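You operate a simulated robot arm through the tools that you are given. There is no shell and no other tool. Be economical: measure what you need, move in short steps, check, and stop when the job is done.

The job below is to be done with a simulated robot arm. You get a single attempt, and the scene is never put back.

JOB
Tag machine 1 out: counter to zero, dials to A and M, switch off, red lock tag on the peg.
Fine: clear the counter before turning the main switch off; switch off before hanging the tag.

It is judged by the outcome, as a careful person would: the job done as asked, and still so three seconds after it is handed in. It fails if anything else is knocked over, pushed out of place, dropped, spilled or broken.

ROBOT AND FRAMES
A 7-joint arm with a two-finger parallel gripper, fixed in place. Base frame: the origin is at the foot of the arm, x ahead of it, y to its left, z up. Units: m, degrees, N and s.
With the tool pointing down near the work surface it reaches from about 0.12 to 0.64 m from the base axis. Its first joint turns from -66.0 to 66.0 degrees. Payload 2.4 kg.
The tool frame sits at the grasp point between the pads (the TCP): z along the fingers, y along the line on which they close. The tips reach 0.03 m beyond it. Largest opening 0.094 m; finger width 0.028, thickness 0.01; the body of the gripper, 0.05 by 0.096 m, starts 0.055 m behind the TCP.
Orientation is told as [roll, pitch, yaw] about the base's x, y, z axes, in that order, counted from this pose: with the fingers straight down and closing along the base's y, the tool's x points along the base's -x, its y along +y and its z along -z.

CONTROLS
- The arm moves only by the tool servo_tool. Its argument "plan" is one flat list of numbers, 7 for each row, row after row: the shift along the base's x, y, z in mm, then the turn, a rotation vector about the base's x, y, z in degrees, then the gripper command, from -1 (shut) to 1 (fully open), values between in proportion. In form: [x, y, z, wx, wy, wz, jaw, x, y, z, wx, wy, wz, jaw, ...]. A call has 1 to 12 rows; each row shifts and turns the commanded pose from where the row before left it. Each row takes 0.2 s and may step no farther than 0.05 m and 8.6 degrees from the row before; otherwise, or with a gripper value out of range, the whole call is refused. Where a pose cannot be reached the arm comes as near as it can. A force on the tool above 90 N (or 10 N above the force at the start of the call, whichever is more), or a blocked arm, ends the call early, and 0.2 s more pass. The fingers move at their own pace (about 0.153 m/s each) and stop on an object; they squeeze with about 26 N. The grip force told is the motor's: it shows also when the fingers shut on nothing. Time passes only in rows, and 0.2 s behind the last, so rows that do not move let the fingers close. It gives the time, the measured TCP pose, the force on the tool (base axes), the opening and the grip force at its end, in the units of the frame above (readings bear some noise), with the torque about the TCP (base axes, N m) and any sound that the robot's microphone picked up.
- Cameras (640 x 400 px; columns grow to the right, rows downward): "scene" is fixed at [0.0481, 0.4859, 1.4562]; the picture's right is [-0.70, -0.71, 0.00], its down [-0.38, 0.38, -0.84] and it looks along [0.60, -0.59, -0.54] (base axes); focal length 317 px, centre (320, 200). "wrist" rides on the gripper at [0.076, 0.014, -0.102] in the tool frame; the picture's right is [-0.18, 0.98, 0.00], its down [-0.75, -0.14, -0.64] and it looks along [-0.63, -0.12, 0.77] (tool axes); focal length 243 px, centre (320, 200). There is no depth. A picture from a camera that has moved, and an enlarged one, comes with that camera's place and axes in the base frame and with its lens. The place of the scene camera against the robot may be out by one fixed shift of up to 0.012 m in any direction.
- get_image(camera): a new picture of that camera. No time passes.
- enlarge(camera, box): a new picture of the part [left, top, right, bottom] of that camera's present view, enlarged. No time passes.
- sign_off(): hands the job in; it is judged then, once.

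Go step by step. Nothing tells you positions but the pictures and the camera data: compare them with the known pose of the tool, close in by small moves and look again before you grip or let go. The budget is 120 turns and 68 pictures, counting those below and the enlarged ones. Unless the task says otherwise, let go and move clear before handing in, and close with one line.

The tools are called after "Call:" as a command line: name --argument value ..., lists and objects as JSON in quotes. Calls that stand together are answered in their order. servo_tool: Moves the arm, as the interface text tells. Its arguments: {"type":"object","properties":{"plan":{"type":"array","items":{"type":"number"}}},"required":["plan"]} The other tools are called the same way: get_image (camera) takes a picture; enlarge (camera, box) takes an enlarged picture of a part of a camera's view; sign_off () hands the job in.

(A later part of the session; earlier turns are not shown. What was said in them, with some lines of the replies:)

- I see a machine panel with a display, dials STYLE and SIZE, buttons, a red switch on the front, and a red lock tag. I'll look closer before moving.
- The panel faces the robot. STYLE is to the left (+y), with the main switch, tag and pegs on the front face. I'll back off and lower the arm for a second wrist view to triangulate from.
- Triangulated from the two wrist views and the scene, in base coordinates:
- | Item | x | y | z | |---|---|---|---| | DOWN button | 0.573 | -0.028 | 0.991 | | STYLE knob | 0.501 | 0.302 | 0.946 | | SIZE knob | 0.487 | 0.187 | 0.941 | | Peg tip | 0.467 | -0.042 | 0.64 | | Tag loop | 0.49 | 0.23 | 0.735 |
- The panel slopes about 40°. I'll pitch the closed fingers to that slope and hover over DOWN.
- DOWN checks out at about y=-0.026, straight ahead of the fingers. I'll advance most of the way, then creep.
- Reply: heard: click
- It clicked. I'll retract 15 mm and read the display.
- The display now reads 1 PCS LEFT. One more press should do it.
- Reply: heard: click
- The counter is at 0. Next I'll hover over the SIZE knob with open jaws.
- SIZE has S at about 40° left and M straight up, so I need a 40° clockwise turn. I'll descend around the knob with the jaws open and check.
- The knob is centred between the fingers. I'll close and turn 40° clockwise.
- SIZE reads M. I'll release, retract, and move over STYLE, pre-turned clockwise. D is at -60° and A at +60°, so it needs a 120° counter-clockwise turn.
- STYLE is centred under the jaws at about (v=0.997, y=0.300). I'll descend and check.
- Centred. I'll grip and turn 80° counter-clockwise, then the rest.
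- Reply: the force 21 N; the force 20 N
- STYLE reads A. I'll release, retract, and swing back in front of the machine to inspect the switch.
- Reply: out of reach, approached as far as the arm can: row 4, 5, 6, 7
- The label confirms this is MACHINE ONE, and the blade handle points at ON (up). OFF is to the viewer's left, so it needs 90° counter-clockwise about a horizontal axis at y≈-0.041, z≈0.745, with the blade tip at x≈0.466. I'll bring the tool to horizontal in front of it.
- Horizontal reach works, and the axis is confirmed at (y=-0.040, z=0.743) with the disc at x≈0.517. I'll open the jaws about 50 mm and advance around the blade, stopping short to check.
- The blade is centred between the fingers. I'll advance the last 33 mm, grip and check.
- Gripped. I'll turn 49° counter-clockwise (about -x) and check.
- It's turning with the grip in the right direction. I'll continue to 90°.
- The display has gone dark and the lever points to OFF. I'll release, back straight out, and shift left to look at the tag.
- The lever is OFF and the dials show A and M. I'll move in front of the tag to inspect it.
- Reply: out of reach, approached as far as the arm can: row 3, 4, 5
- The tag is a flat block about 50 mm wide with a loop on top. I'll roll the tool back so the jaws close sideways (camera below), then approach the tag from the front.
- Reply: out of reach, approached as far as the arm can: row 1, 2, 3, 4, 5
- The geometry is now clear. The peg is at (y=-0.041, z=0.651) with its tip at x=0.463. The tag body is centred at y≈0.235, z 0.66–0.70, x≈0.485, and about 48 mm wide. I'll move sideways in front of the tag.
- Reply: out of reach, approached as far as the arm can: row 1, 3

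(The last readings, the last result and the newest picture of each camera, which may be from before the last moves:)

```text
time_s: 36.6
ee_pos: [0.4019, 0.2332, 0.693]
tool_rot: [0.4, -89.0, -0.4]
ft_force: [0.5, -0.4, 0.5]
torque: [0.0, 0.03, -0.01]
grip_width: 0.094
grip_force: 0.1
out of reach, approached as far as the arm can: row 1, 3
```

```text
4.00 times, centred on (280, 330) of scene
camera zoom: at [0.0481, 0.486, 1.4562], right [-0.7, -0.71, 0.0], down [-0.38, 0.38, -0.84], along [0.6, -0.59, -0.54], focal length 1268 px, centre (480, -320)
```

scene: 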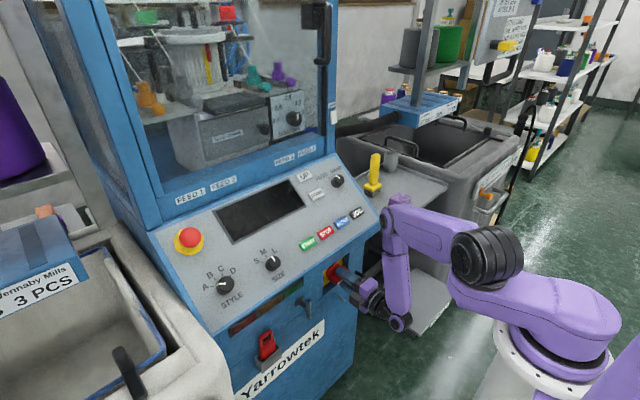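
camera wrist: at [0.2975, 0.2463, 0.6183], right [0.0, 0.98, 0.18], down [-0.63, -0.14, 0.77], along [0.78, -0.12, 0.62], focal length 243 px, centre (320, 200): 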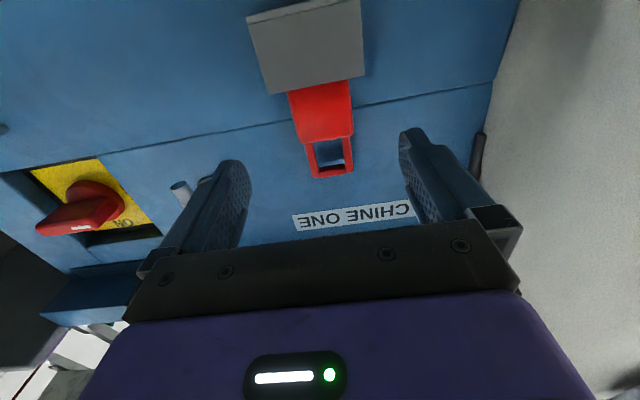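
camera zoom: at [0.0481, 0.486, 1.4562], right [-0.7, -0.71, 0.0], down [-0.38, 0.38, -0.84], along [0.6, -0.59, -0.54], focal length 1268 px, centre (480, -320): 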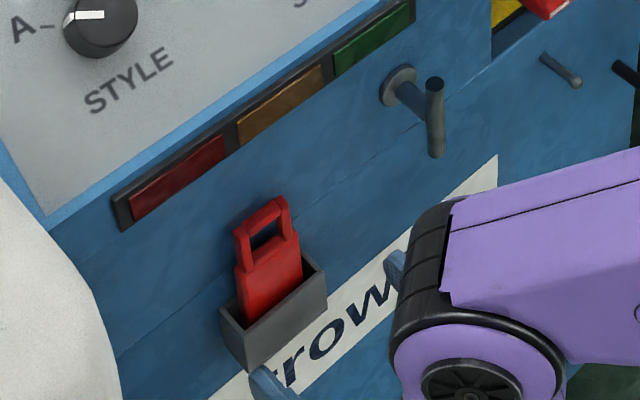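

The tag is centred on the jaws: body top at (0.482, 0.234, 0.7025), holder rim z≈0.66. I'll advance to grip the body just below the loop.

Call:
servo_tool --plan '[15, 0.5, -2, 0, 0, 0, 1, 15, 0.5, -2, 0, 0, 0, 1, 15, 0, -1, 0, 0, 0, 1, 13, 0, 0, 0, 0, 0, 1, 0, 0, 0, 0, 0, 0, 1]'

Call:
get_image --camera "wrist"

```text
time_s: 37.8
ee_pos: [0.4596, 0.234, 0.6862]
tool_rot: [0.1, -89.0, -0.1]
ft_force: [0.7, -0.1, 0.6]
torque: [0.01, -0.01, 0.0]
grip_width: 0.0938
grip_force: 0.1
```

```text
24 pictures are left
camera wrist: at [0.3564, 0.2481, 0.6125], right [0.0, 0.98, 0.18], down [-0.63, -0.14, 0.76], along [0.78, -0.12, 0.62], focal length 243 px, centre (320, 200)
```

wrist: 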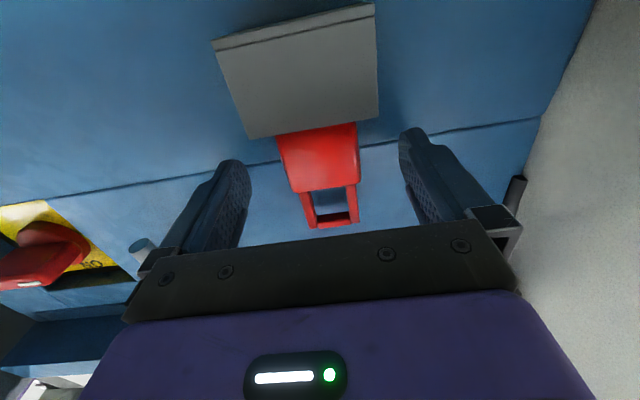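

Call:
servo_tool --plan '[0, 0, 0, 0, 0, 0, -1, 0, 0, 0, 0, 0, 0, -1, 0, 0, 0, 0, 0, 0, -1]'

Call:
get_image --camera "wrist"

```text
time_s: 38.6
ee_pos: [0.4602, 0.2338, 0.6876]
tool_rot: [0.8, -89.0, -0.8]
ft_force: [0.5, -0.5, 0.4]
torque: [-0.03, -0.01, 0.0]
grip_width: 0.0452
grip_force: 25.9
```

```text
23 pictures are left
camera wrist: at [0.3562, 0.2481, 0.6125], right [0.0, 0.98, 0.18], down [-0.63, -0.14, 0.76], along [0.78, -0.12, 0.62], focal length 243 px, centre (320, 200)
```

wrist: 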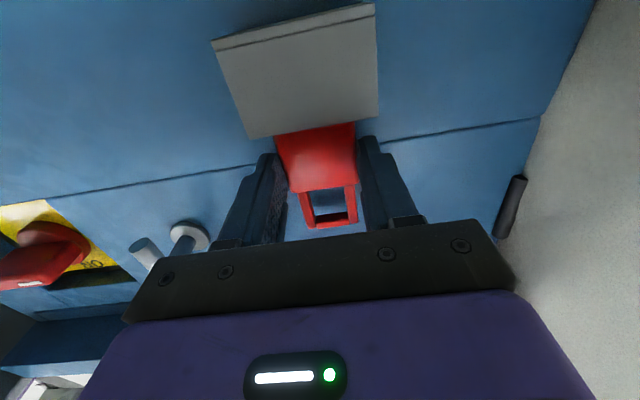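

Gripped at 45 mm width. I'll lift it straight up out of the holder.

Call:
servo_tool --plan '[0, 0, 8, 0, 0, 0, -1, 0, 0, 10, 0, 0, 0, -1, 0, 0, 12, 0, 0, 0, -1, 0, 0, 12, 0, 0, 0, -1, 0, 0, 8, 0, 0, 0, -1, 0, 0, 0, 0, 0, 0, -1]'

Call:
get_image --camera "wrist"

Call:
enlarge --camera "scene" --box '[200, 280, 360, 380]'

```text
time_s: 40.0
ee_pos: [0.4592, 0.2338, 0.7375]
tool_rot: [0.5, -89.0, -0.5]
ft_force: [0.1, -0.1, -0.3]
torque: [0.01, 0.02, 0.02]
grip_width: 0.0447
grip_force: 26.1
```

```text
22 pictures are left
camera wrist: at [0.3558, 0.2472, 0.662], right [0.0, 0.98, 0.18], down [-0.63, -0.14, 0.76], along [0.78, -0.12, 0.62], focal length 243 px, centre (320, 200)
```

wrist: 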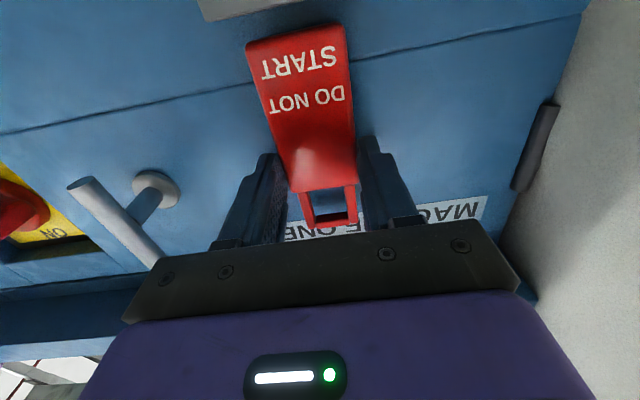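

```text
4.00 times, centred on (280, 330) of scene
camera zoom: at [0.0481, 0.486, 1.4562], right [-0.7, -0.71, 0.0], down [-0.38, 0.38, -0.84], along [0.6, -0.59, -0.54], focal length 1268 px, centre (480, -320)
```

zoom: 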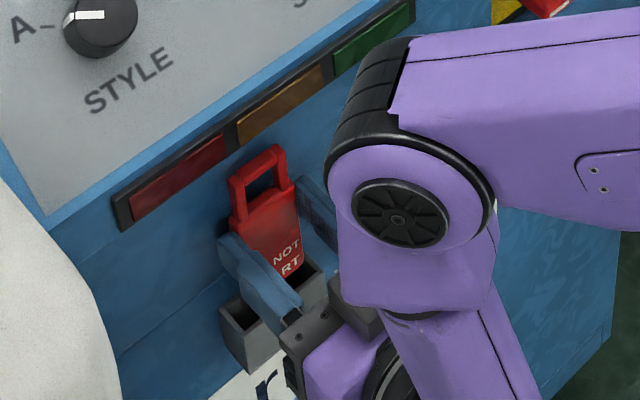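

The tag ("DO NOT START") is clear of the holder. I'll pull back, then drop below the latch height while moving right, staying clear of the latch.

Call:
servo_tool --plan '[-10, 0, 4, 0, 0, 0, -1, -15, 0, 2, 0, 0, 0, -1, -15, 0, 0, 0, 0, 0, -1, -14, 0, 0, 0, 0, 0, -1, 0, -15, -8, 0, 0, 0, -1, 0, -20, -10, 0, 0, 0, -1, 0, -20, -15, 0, 0, 0, -1, 0, -10, -20, 0, 0, 0, -1, 0, 0, -25, 0, 0, 0, -1, 0, 0, -25, 0, 0, 0, -1, 0, 0, 0, 0, 0, 0, -1]'

Call:
get_image --camera "wrist"

```text
time_s: 42.4
ee_pos: [0.4111, 0.1798, 0.6975]
tool_rot: [-1.4, -88.9, 1.4]
ft_force: [-0.1, -0.5, 0.1]
torque: [0.01, 0.0, 0.06]
grip_width: 0.045
grip_force: 26.4
out of reach, approached as far as the arm can: row 8, 9, 10
```

```text
20 pictures are left
camera wrist: at [0.3081, 0.195, 0.6227], right [0.0, 0.98, 0.18], down [-0.63, -0.14, 0.77], along [0.78, -0.12, 0.62], focal length 243 px, centre (320, 200)
```

wrist: 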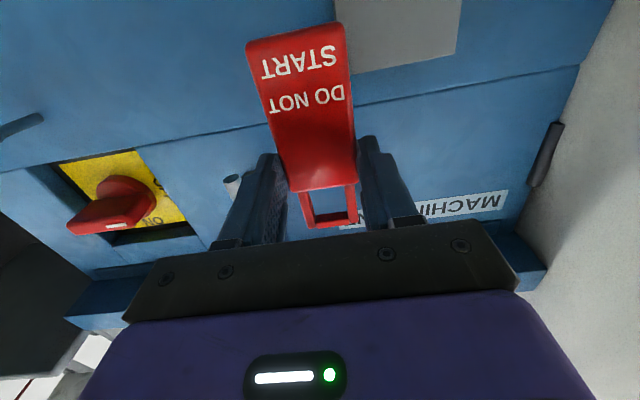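

The horizontal tool hits a wrist limit when lower. Tilting it 15° nose-down should free that, and the loop still faces the peg.

Call:
servo_tool --plan '[0, 0, 0, 0, 5, 0, -1, 0, 0, 0, 0, 5, 0, -1, 0, 0, 0, 0, 5, 0, -1, 0, -3, -20, 0, 0, 0, -1, 0, -5, -20, 0, 0, 0, -1, 0, -5, -20, 0, 0, 0, -1, 0, 0, -15, 0, 0, 0, -1, 0, 0, 0, 0, 0, 0, -1]'

Call:
get_image --camera "scene"

```text
time_s: 44.2
ee_pos: [0.4145, 0.168, 0.6443]
tool_rot: [0.0, -74.0, 0.0]
ft_force: [-0.4, 0.0, -0.2]
torque: [0.0, 0.04, 0.02]
grip_width: 0.045
grip_force: 26.3
out of reach, approached as far as the arm can: row 6, 7
```

```text
19 pictures are left
```

scene: 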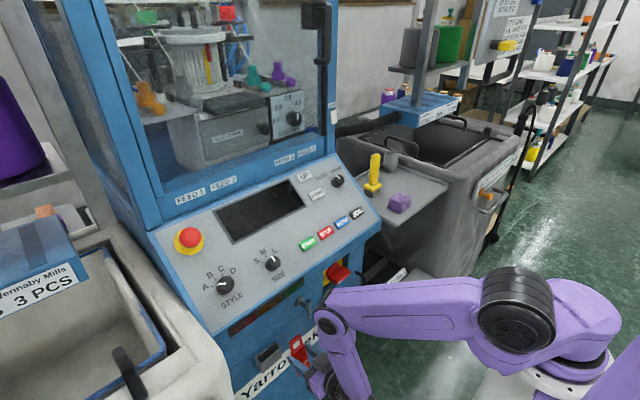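

Call:
servo_tool --plan '[0, -10, 0, 0, 5, 0, -1, 0, -20, 0, 0, 0, 0, -1, 0, -25, 0, 0, 0, 0, -1, 0, -25, 0, 0, 0, 0, -1, 0, -25, 0, 0, 0, 0, -1, 0, -25, 0, 0, 0, 0, -1, 0, -25, 0, 0, 0, 0, -1, 0, -25, 0, 0, 0, 0, -1, 0, -25, 0, 0, 0, 0, -1, 0, 0, 0, 0, 0, 0, -1]'

Call:
get_image --camera "wrist"

Call:
enlarge --camera "scene" --box '[260, 240, 420, 340]'

```text
time_s: 46.4
ee_pos: [0.414, -0.0359, 0.6438]
tool_rot: [0.0, -68.9, 0.1]
ft_force: [-0.2, -0.5, 0.2]
torque: [0.01, 0.03, 0.0]
grip_width: 0.045
grip_force: 26.3
```

```text
18 pictures are left
camera wrist: at [0.2906, -0.0216, 0.609], right [0.07, 0.98, 0.17], down [-0.33, -0.14, 0.93], along [0.94, -0.12, 0.31], focal length 243 px, centre (320, 200)
```

wrist: 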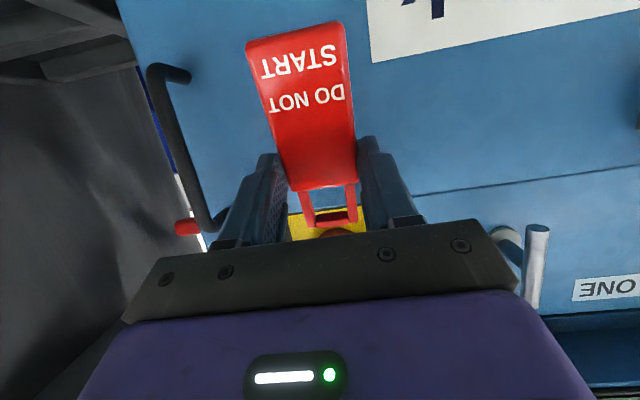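

```text
4.00 times, centred on (340, 290) of scene
camera zoom: at [0.0481, 0.4859, 1.4562], right [-0.7, -0.71, 0.0], down [-0.38, 0.38, -0.84], along [0.6, -0.59, -0.54], focal length 1268 px, centre (240, -160)
```

zoom: 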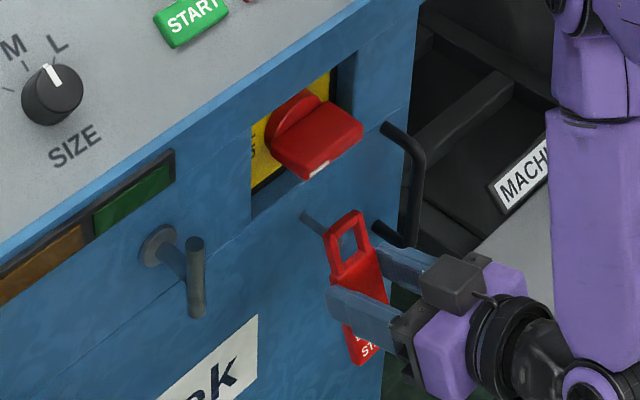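

The tag is in front of the peg, with the loop at roughly (0.445, -0.036, 0.664) against the peg tip (0.463, -0.041, 0.650). I'll lower and shift to align.

Call:
servo_tool --plan '[-2, -2.5, -5, 0, 0, 0, -1, 0, -2.5, -5, 0, 0, 0, -1, 0, 0, -4, 0, 0, 0, -1, 0, 0, 0, 0, 0, 0, -1]'

Call:
get_image --camera "wrist"

Call:
enlarge --camera "scene" --box '[310, 270, 390, 320]'

```text
time_s: 47.4
ee_pos: [0.4121, -0.0389, 0.6302]
tool_rot: [0.1, -69.1, -0.1]
ft_force: [0.6, 0.8, -0.6]
torque: [0.06, 0.0, -0.01]
grip_width: 0.045
grip_force: 26.1
```

```text
16 pictures are left
camera wrist: at [0.2891, -0.026, 0.5955], right [0.07, 0.98, 0.17], down [-0.33, -0.14, 0.93], along [0.94, -0.12, 0.31], focal length 243 px, centre (320, 200)
```

wrist: 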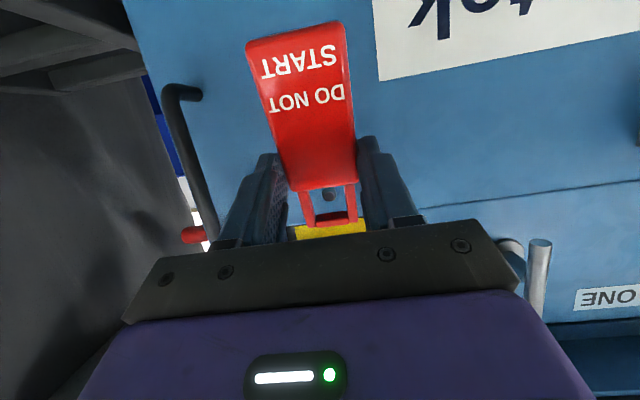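

```text
8.00 times, centred on (350, 295) of scene
camera zoom: at [0.0481, 0.486, 1.4562], right [-0.7, -0.71, 0.0], down [-0.38, 0.38, -0.84], along [0.6, -0.59, -0.54], focal length 2536 px, centre (80, -560)
```

zoom: 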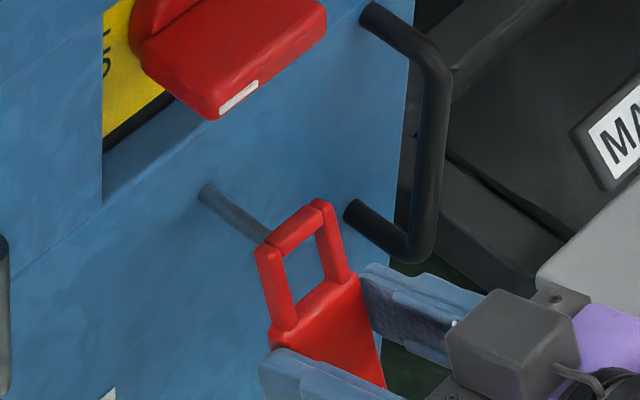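

Call:
enlarge --camera "wrist" --box '[280, 170, 376, 230]'

```text
6.67 times, centred on (328, 200) of wrist
camera zoom: at [0.2891, -0.026, 0.5955], right [0.07, 0.98, 0.17], down [-0.33, -0.14, 0.93], along [0.94, -0.12, 0.31], focal length 1618 px, centre (267, 200)
```

zoom: 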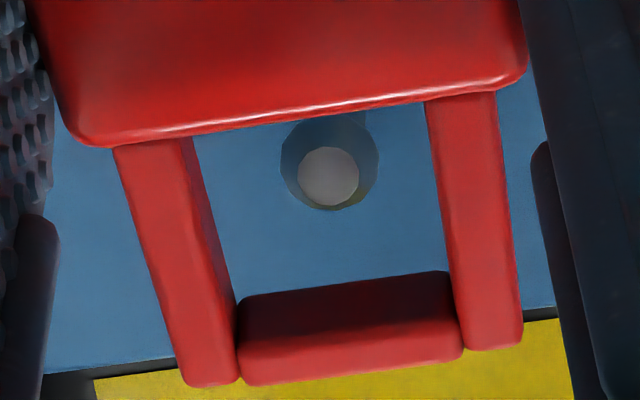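

Through the loop I can see the peg tip at (0.463, -0.0405, 0.6505), with the loop about 3 mm low and otherwise centred. I'll raise 2 mm and slide the loop onto the peg.

Call:
servo_tool --plan '[0, -1, 2, 0, 0, 0, -1, 8, 0, 0, 0, 0, 0, -1, 8, 0, 0, 0, 0, 0, -1, 8, 0, 0, 0, 0, 0, -1, 0, 0, 0, 0, 0, 0, -1]'

Call:
enlarge --camera "wrist" --box '[280, 170, 376, 230]'

Call:
enlarge --camera "scene" --box '[310, 270, 390, 320]'

```text
time_s: 48.6
ee_pos: [0.437, -0.0417, 0.6337]
tool_rot: [0.0, -69.0, 0.0]
ft_force: [0.7, -0.8, -1.1]
torque: [0.01, -0.03, -0.01]
grip_width: 0.0446
grip_force: 26.4
```

```text
6.67 times, centred on (328, 200) of wrist
camera zoom: at [0.3132, -0.0272, 0.5975], right [0.07, 0.98, 0.17], down [-0.33, -0.14, 0.93], along [0.94, -0.12, 0.31], focal length 1618 px, centre (267, 200)
```

zoom: 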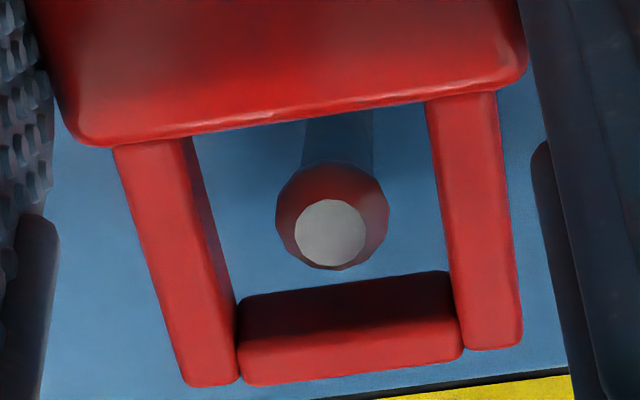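

```text
8.00 times, centred on (350, 295) of scene
camera zoom: at [0.0481, 0.4859, 1.4562], right [-0.7, -0.71, 0.0], down [-0.38, 0.38, -0.84], along [0.6, -0.59, -0.54], focal length 2536 px, centre (80, -560)
```

zoom: 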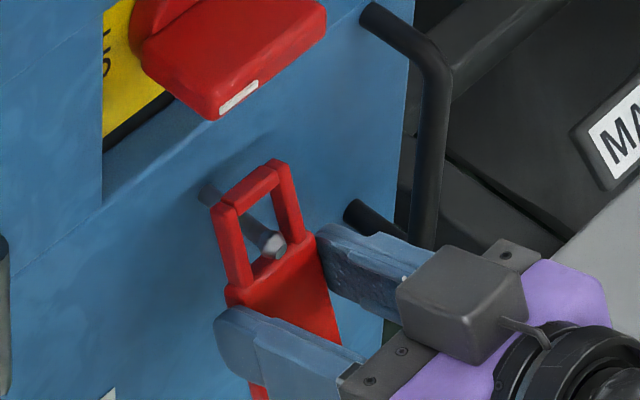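

The peg is inside the loop. I'll raise 1.5 mm, push on another 9 mm, then check.

Call:
servo_tool --plan '[0, 0.5, 1.5, 0, 0, 0, -1, 5, 0, 0, 0, 0, 0, -1, 4, 0, 0, 0, 0, 0, -1, 0, 0, 0, 0, 0, 0, -1]'

Call:
enlarge --camera "scene" --box '[310, 270, 390, 320]'

```text
time_s: 49.6
ee_pos: [0.4445, -0.0403, 0.6336]
tool_rot: [0.0, -68.9, -0.1]
ft_force: [-0.1, 0.3, -0.2]
torque: [-0.02, 0.0, 0.01]
grip_width: 0.045
grip_force: 26.2
```

```text
8.00 times, centred on (350, 295) of scene
camera zoom: at [0.0481, 0.4859, 1.4562], right [-0.7, -0.71, 0.0], down [-0.38, 0.38, -0.84], along [0.6, -0.59, -0.54], focal length 2536 px, centre (80, -560)
```

zoom: 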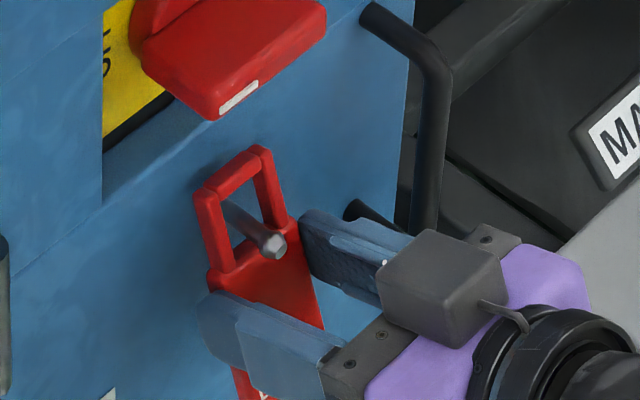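

The loop is well over the peg. I'll lower gently until the bar sits on it, then check.

Call:
servo_tool --plan '[0, 0, -2, 0, 0, 0, -1, 0, 0, -2, 0, 0, 0, -1, 0, 0, -2, 0, 0, 0, -1, 0, 0, 0, 0, 0, 0, -1]'

Call:
enlarge --camera "scene" --box '[310, 270, 390, 320]'

Call:
enlarge --camera "wrist" --box '[280, 170, 376, 230]'

```text
time_s: 50.6
ee_pos: [0.4446, -0.0412, 0.6281]
tool_rot: [0.0, -69.0, 0.0]
ft_force: [-0.5, -0.6, -0.3]
torque: [0.0, 0.01, 0.01]
grip_width: 0.0451
grip_force: 25.6
```

```text
8.00 times, centred on (350, 295) of scene
camera zoom: at [0.0481, 0.4859, 1.4562], right [-0.7, -0.71, 0.0], down [-0.38, 0.38, -0.84], along [0.6, -0.59, -0.54], focal length 2536 px, centre (80, -560)
```

zoom: 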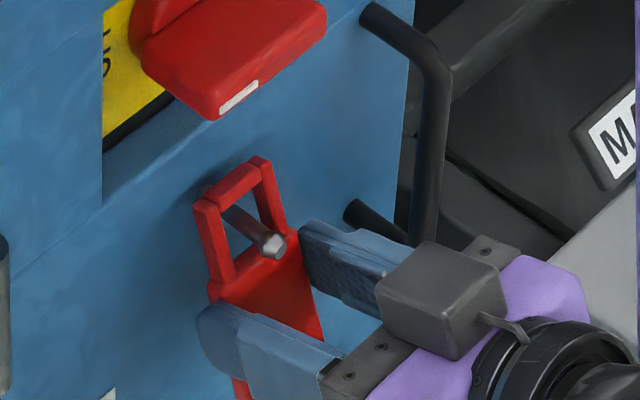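

```text
6.67 times, centred on (328, 200) of wrist
camera zoom: at [0.3217, -0.0265, 0.593], right [0.07, 0.98, 0.17], down [-0.33, -0.14, 0.93], along [0.94, -0.12, 0.31], focal length 1618 px, centre (267, 200)
```

zoom: 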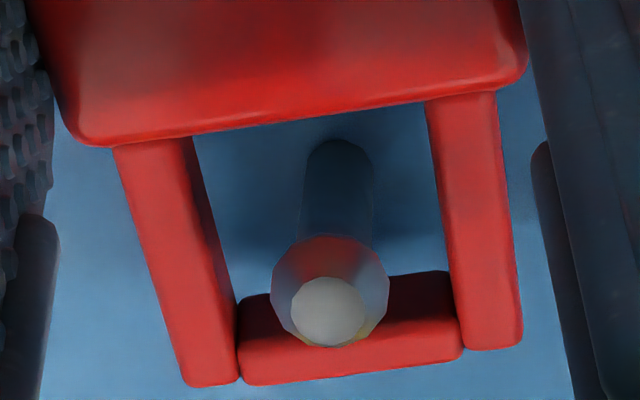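

Call:
servo_tool --plan '[1, 0, -1.5, 0, 0, 0, -1, 1, 0, -1.5, 0, 0, 0, -1, 0, 0, 0, 0, 0, 0, -1]'

```text
time_s: 51.4
ee_pos: [0.4465, -0.0402, 0.6263]
tool_rot: [0.0, -69.0, -0.2]
ft_force: [1.0, 0.3, 0.1]
torque: [-0.01, 0.02, 0.01]
grip_width: 0.0449
grip_force: 26.2
```

Call:
servo_tool --plan '[0, 0, -1.5, 0, 0, 0, -1, 0, 0, -1.5, 0, 0, 0, -1, 0, 0, 0, 0, 0, 0, -1]'

Call:
enlarge --camera "wrist" --box '[280, 170, 376, 230]'

```text
time_s: 52.2
ee_pos: [0.4476, -0.0399, 0.622]
tool_rot: [-0.1, -69.2, 0.1]
ft_force: [-0.1, 0.8, 9.4]
torque: [-0.03, -0.43, 0.06]
grip_width: 0.0447
grip_force: 25.8
```

```text
6.67 times, centred on (328, 200) of wrist
camera zoom: at [0.3247, -0.0266, 0.5875], right [0.06, 0.98, 0.17], down [-0.33, -0.14, 0.93], along [0.94, -0.12, 0.32], focal length 1618 px, centre (267, 200)
```

zoom: 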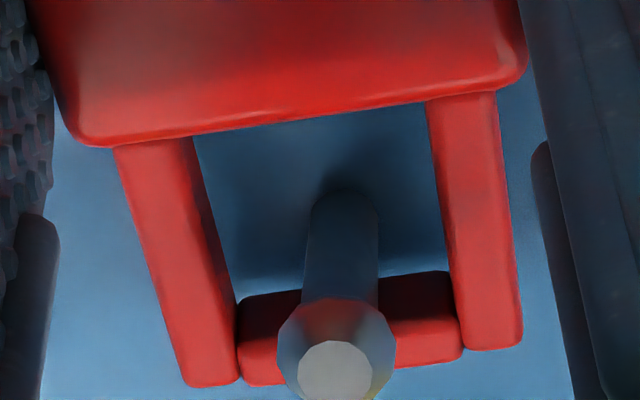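

The bar rests on the peg (9 N). I'll ease up 1 mm, open gradually, and check before backing out.

Call:
servo_tool --plan '[0, 0, 1, 0, 0, 0, -1, 0, 0, 0, 0, 0, 0, 0.05, 0, 0, 0, 0, 0, 0, 0.3, 0, 0, 0, 0, 0, 0, 0.8, 0, 0, 0, 0, 0, 0, 1, 0, 0, 0, 0, 0, 0, 1]'

Call:
get_image --camera "wrist"

Call:
enlarge --camera "scene" --box '[310, 270, 390, 320]'

```text
time_s: 53.6
ee_pos: [0.4463, -0.0406, 0.623]
tool_rot: [0.0, -69.0, 0.0]
ft_force: [0.5, 0.8, -0.3]
torque: [0.05, 0.02, 0.0]
grip_width: 0.0939
grip_force: 0.2
```

```text
7 pictures are left
camera wrist: at [0.3241, -0.0262, 0.588], right [0.07, 0.98, 0.17], down [-0.33, -0.14, 0.93], along [0.94, -0.12, 0.31], focal length 243 px, centre (320, 200)
```

wrist: 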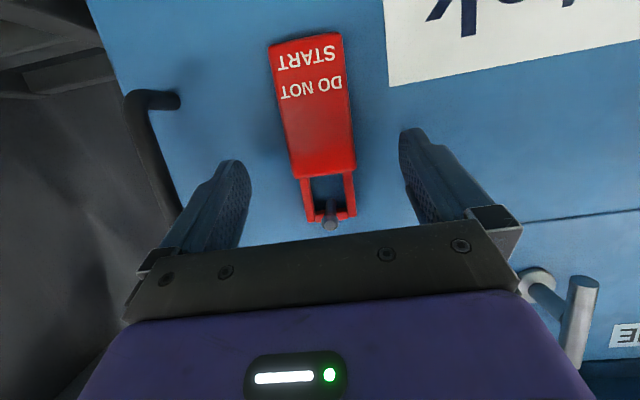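

```text
8.00 times, centred on (350, 295) of scene
camera zoom: at [0.0481, 0.4859, 1.4562], right [-0.7, -0.71, 0.0], down [-0.38, 0.38, -0.84], along [0.6, -0.59, -0.54], focal length 2536 px, centre (80, -560)
```

zoom: 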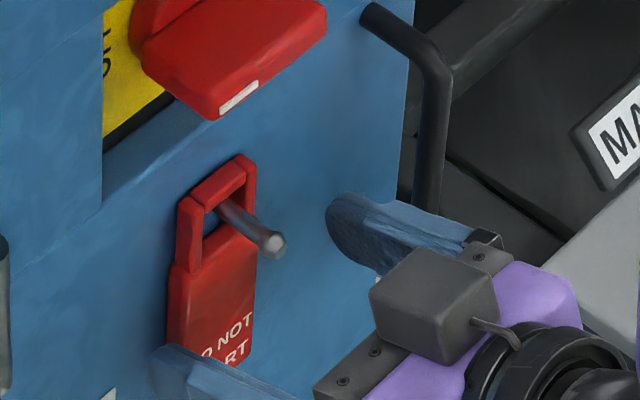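

The tag hangs freely on the peg. I'll back the open gripper away.

Call:
servo_tool --plan '[-10, 0, 4, 0, 0, 0, 1, -12, 0, 5, 0, 0, 0, 1, -12, 0, 6, 0, 0, 0, 1, -10, 0, 20, 0, 0, 0, 1, -10, 0, 25, 0, 0, 0, 1, -10, 0, 25, 0, 0, 0, 1, -5, 0, 25, 0, 0, 0, 1, 0, 0, 25, 0, 0, 0, 1, 0, 0, 25, 0, 0, 0, 1, 0, 0, 0, 0, 0, 0, 1]'

Call:
get_image --camera "scene"

```text
time_s: 55.8
ee_pos: [0.3779, -0.042, 0.7841]
tool_rot: [0.1, -69.0, -0.1]
ft_force: [-0.2, -0.4, 0.5]
torque: [0.01, -0.02, -0.05]
grip_width: 0.0938
grip_force: 0.0
```

```text
5 pictures are left
```

scene: 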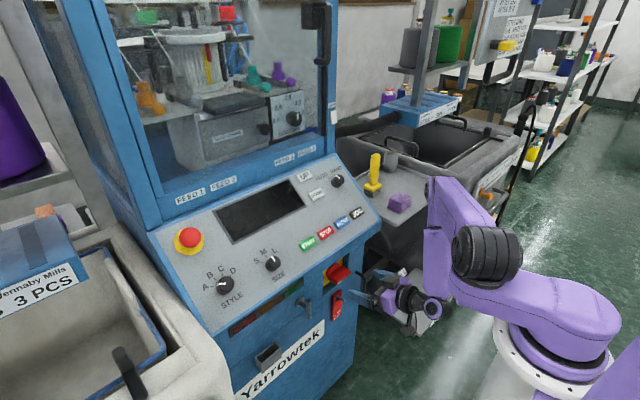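

Call:
enlarge --camera "scene" --box '[190, 235, 370, 347]'

```text
3.56 times, centred on (280, 291) of scene
camera zoom: at [0.0481, 0.4859, 1.4562], right [-0.7, -0.71, 0.0], down [-0.38, 0.38, -0.84], along [0.6, -0.59, -0.54], focal length 1127 px, centre (462, -124)
```

zoom: 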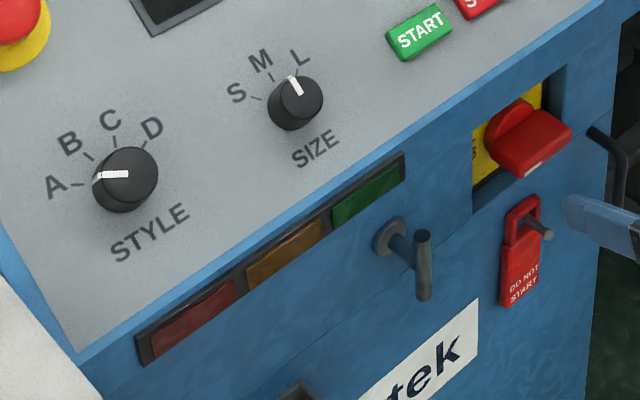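

Everything checks out: dials at A and M, switch OFF with the display dark, tag hanging on the peg, and the gripper clear. I'm handing in.

Call:
sign_off

```text
The job is handed in.
```

Machine 1 is tagged out: I cleared the counter to 0 and set the dials to A and M, then turned the main switch off and hung the red lock tag on its peg.
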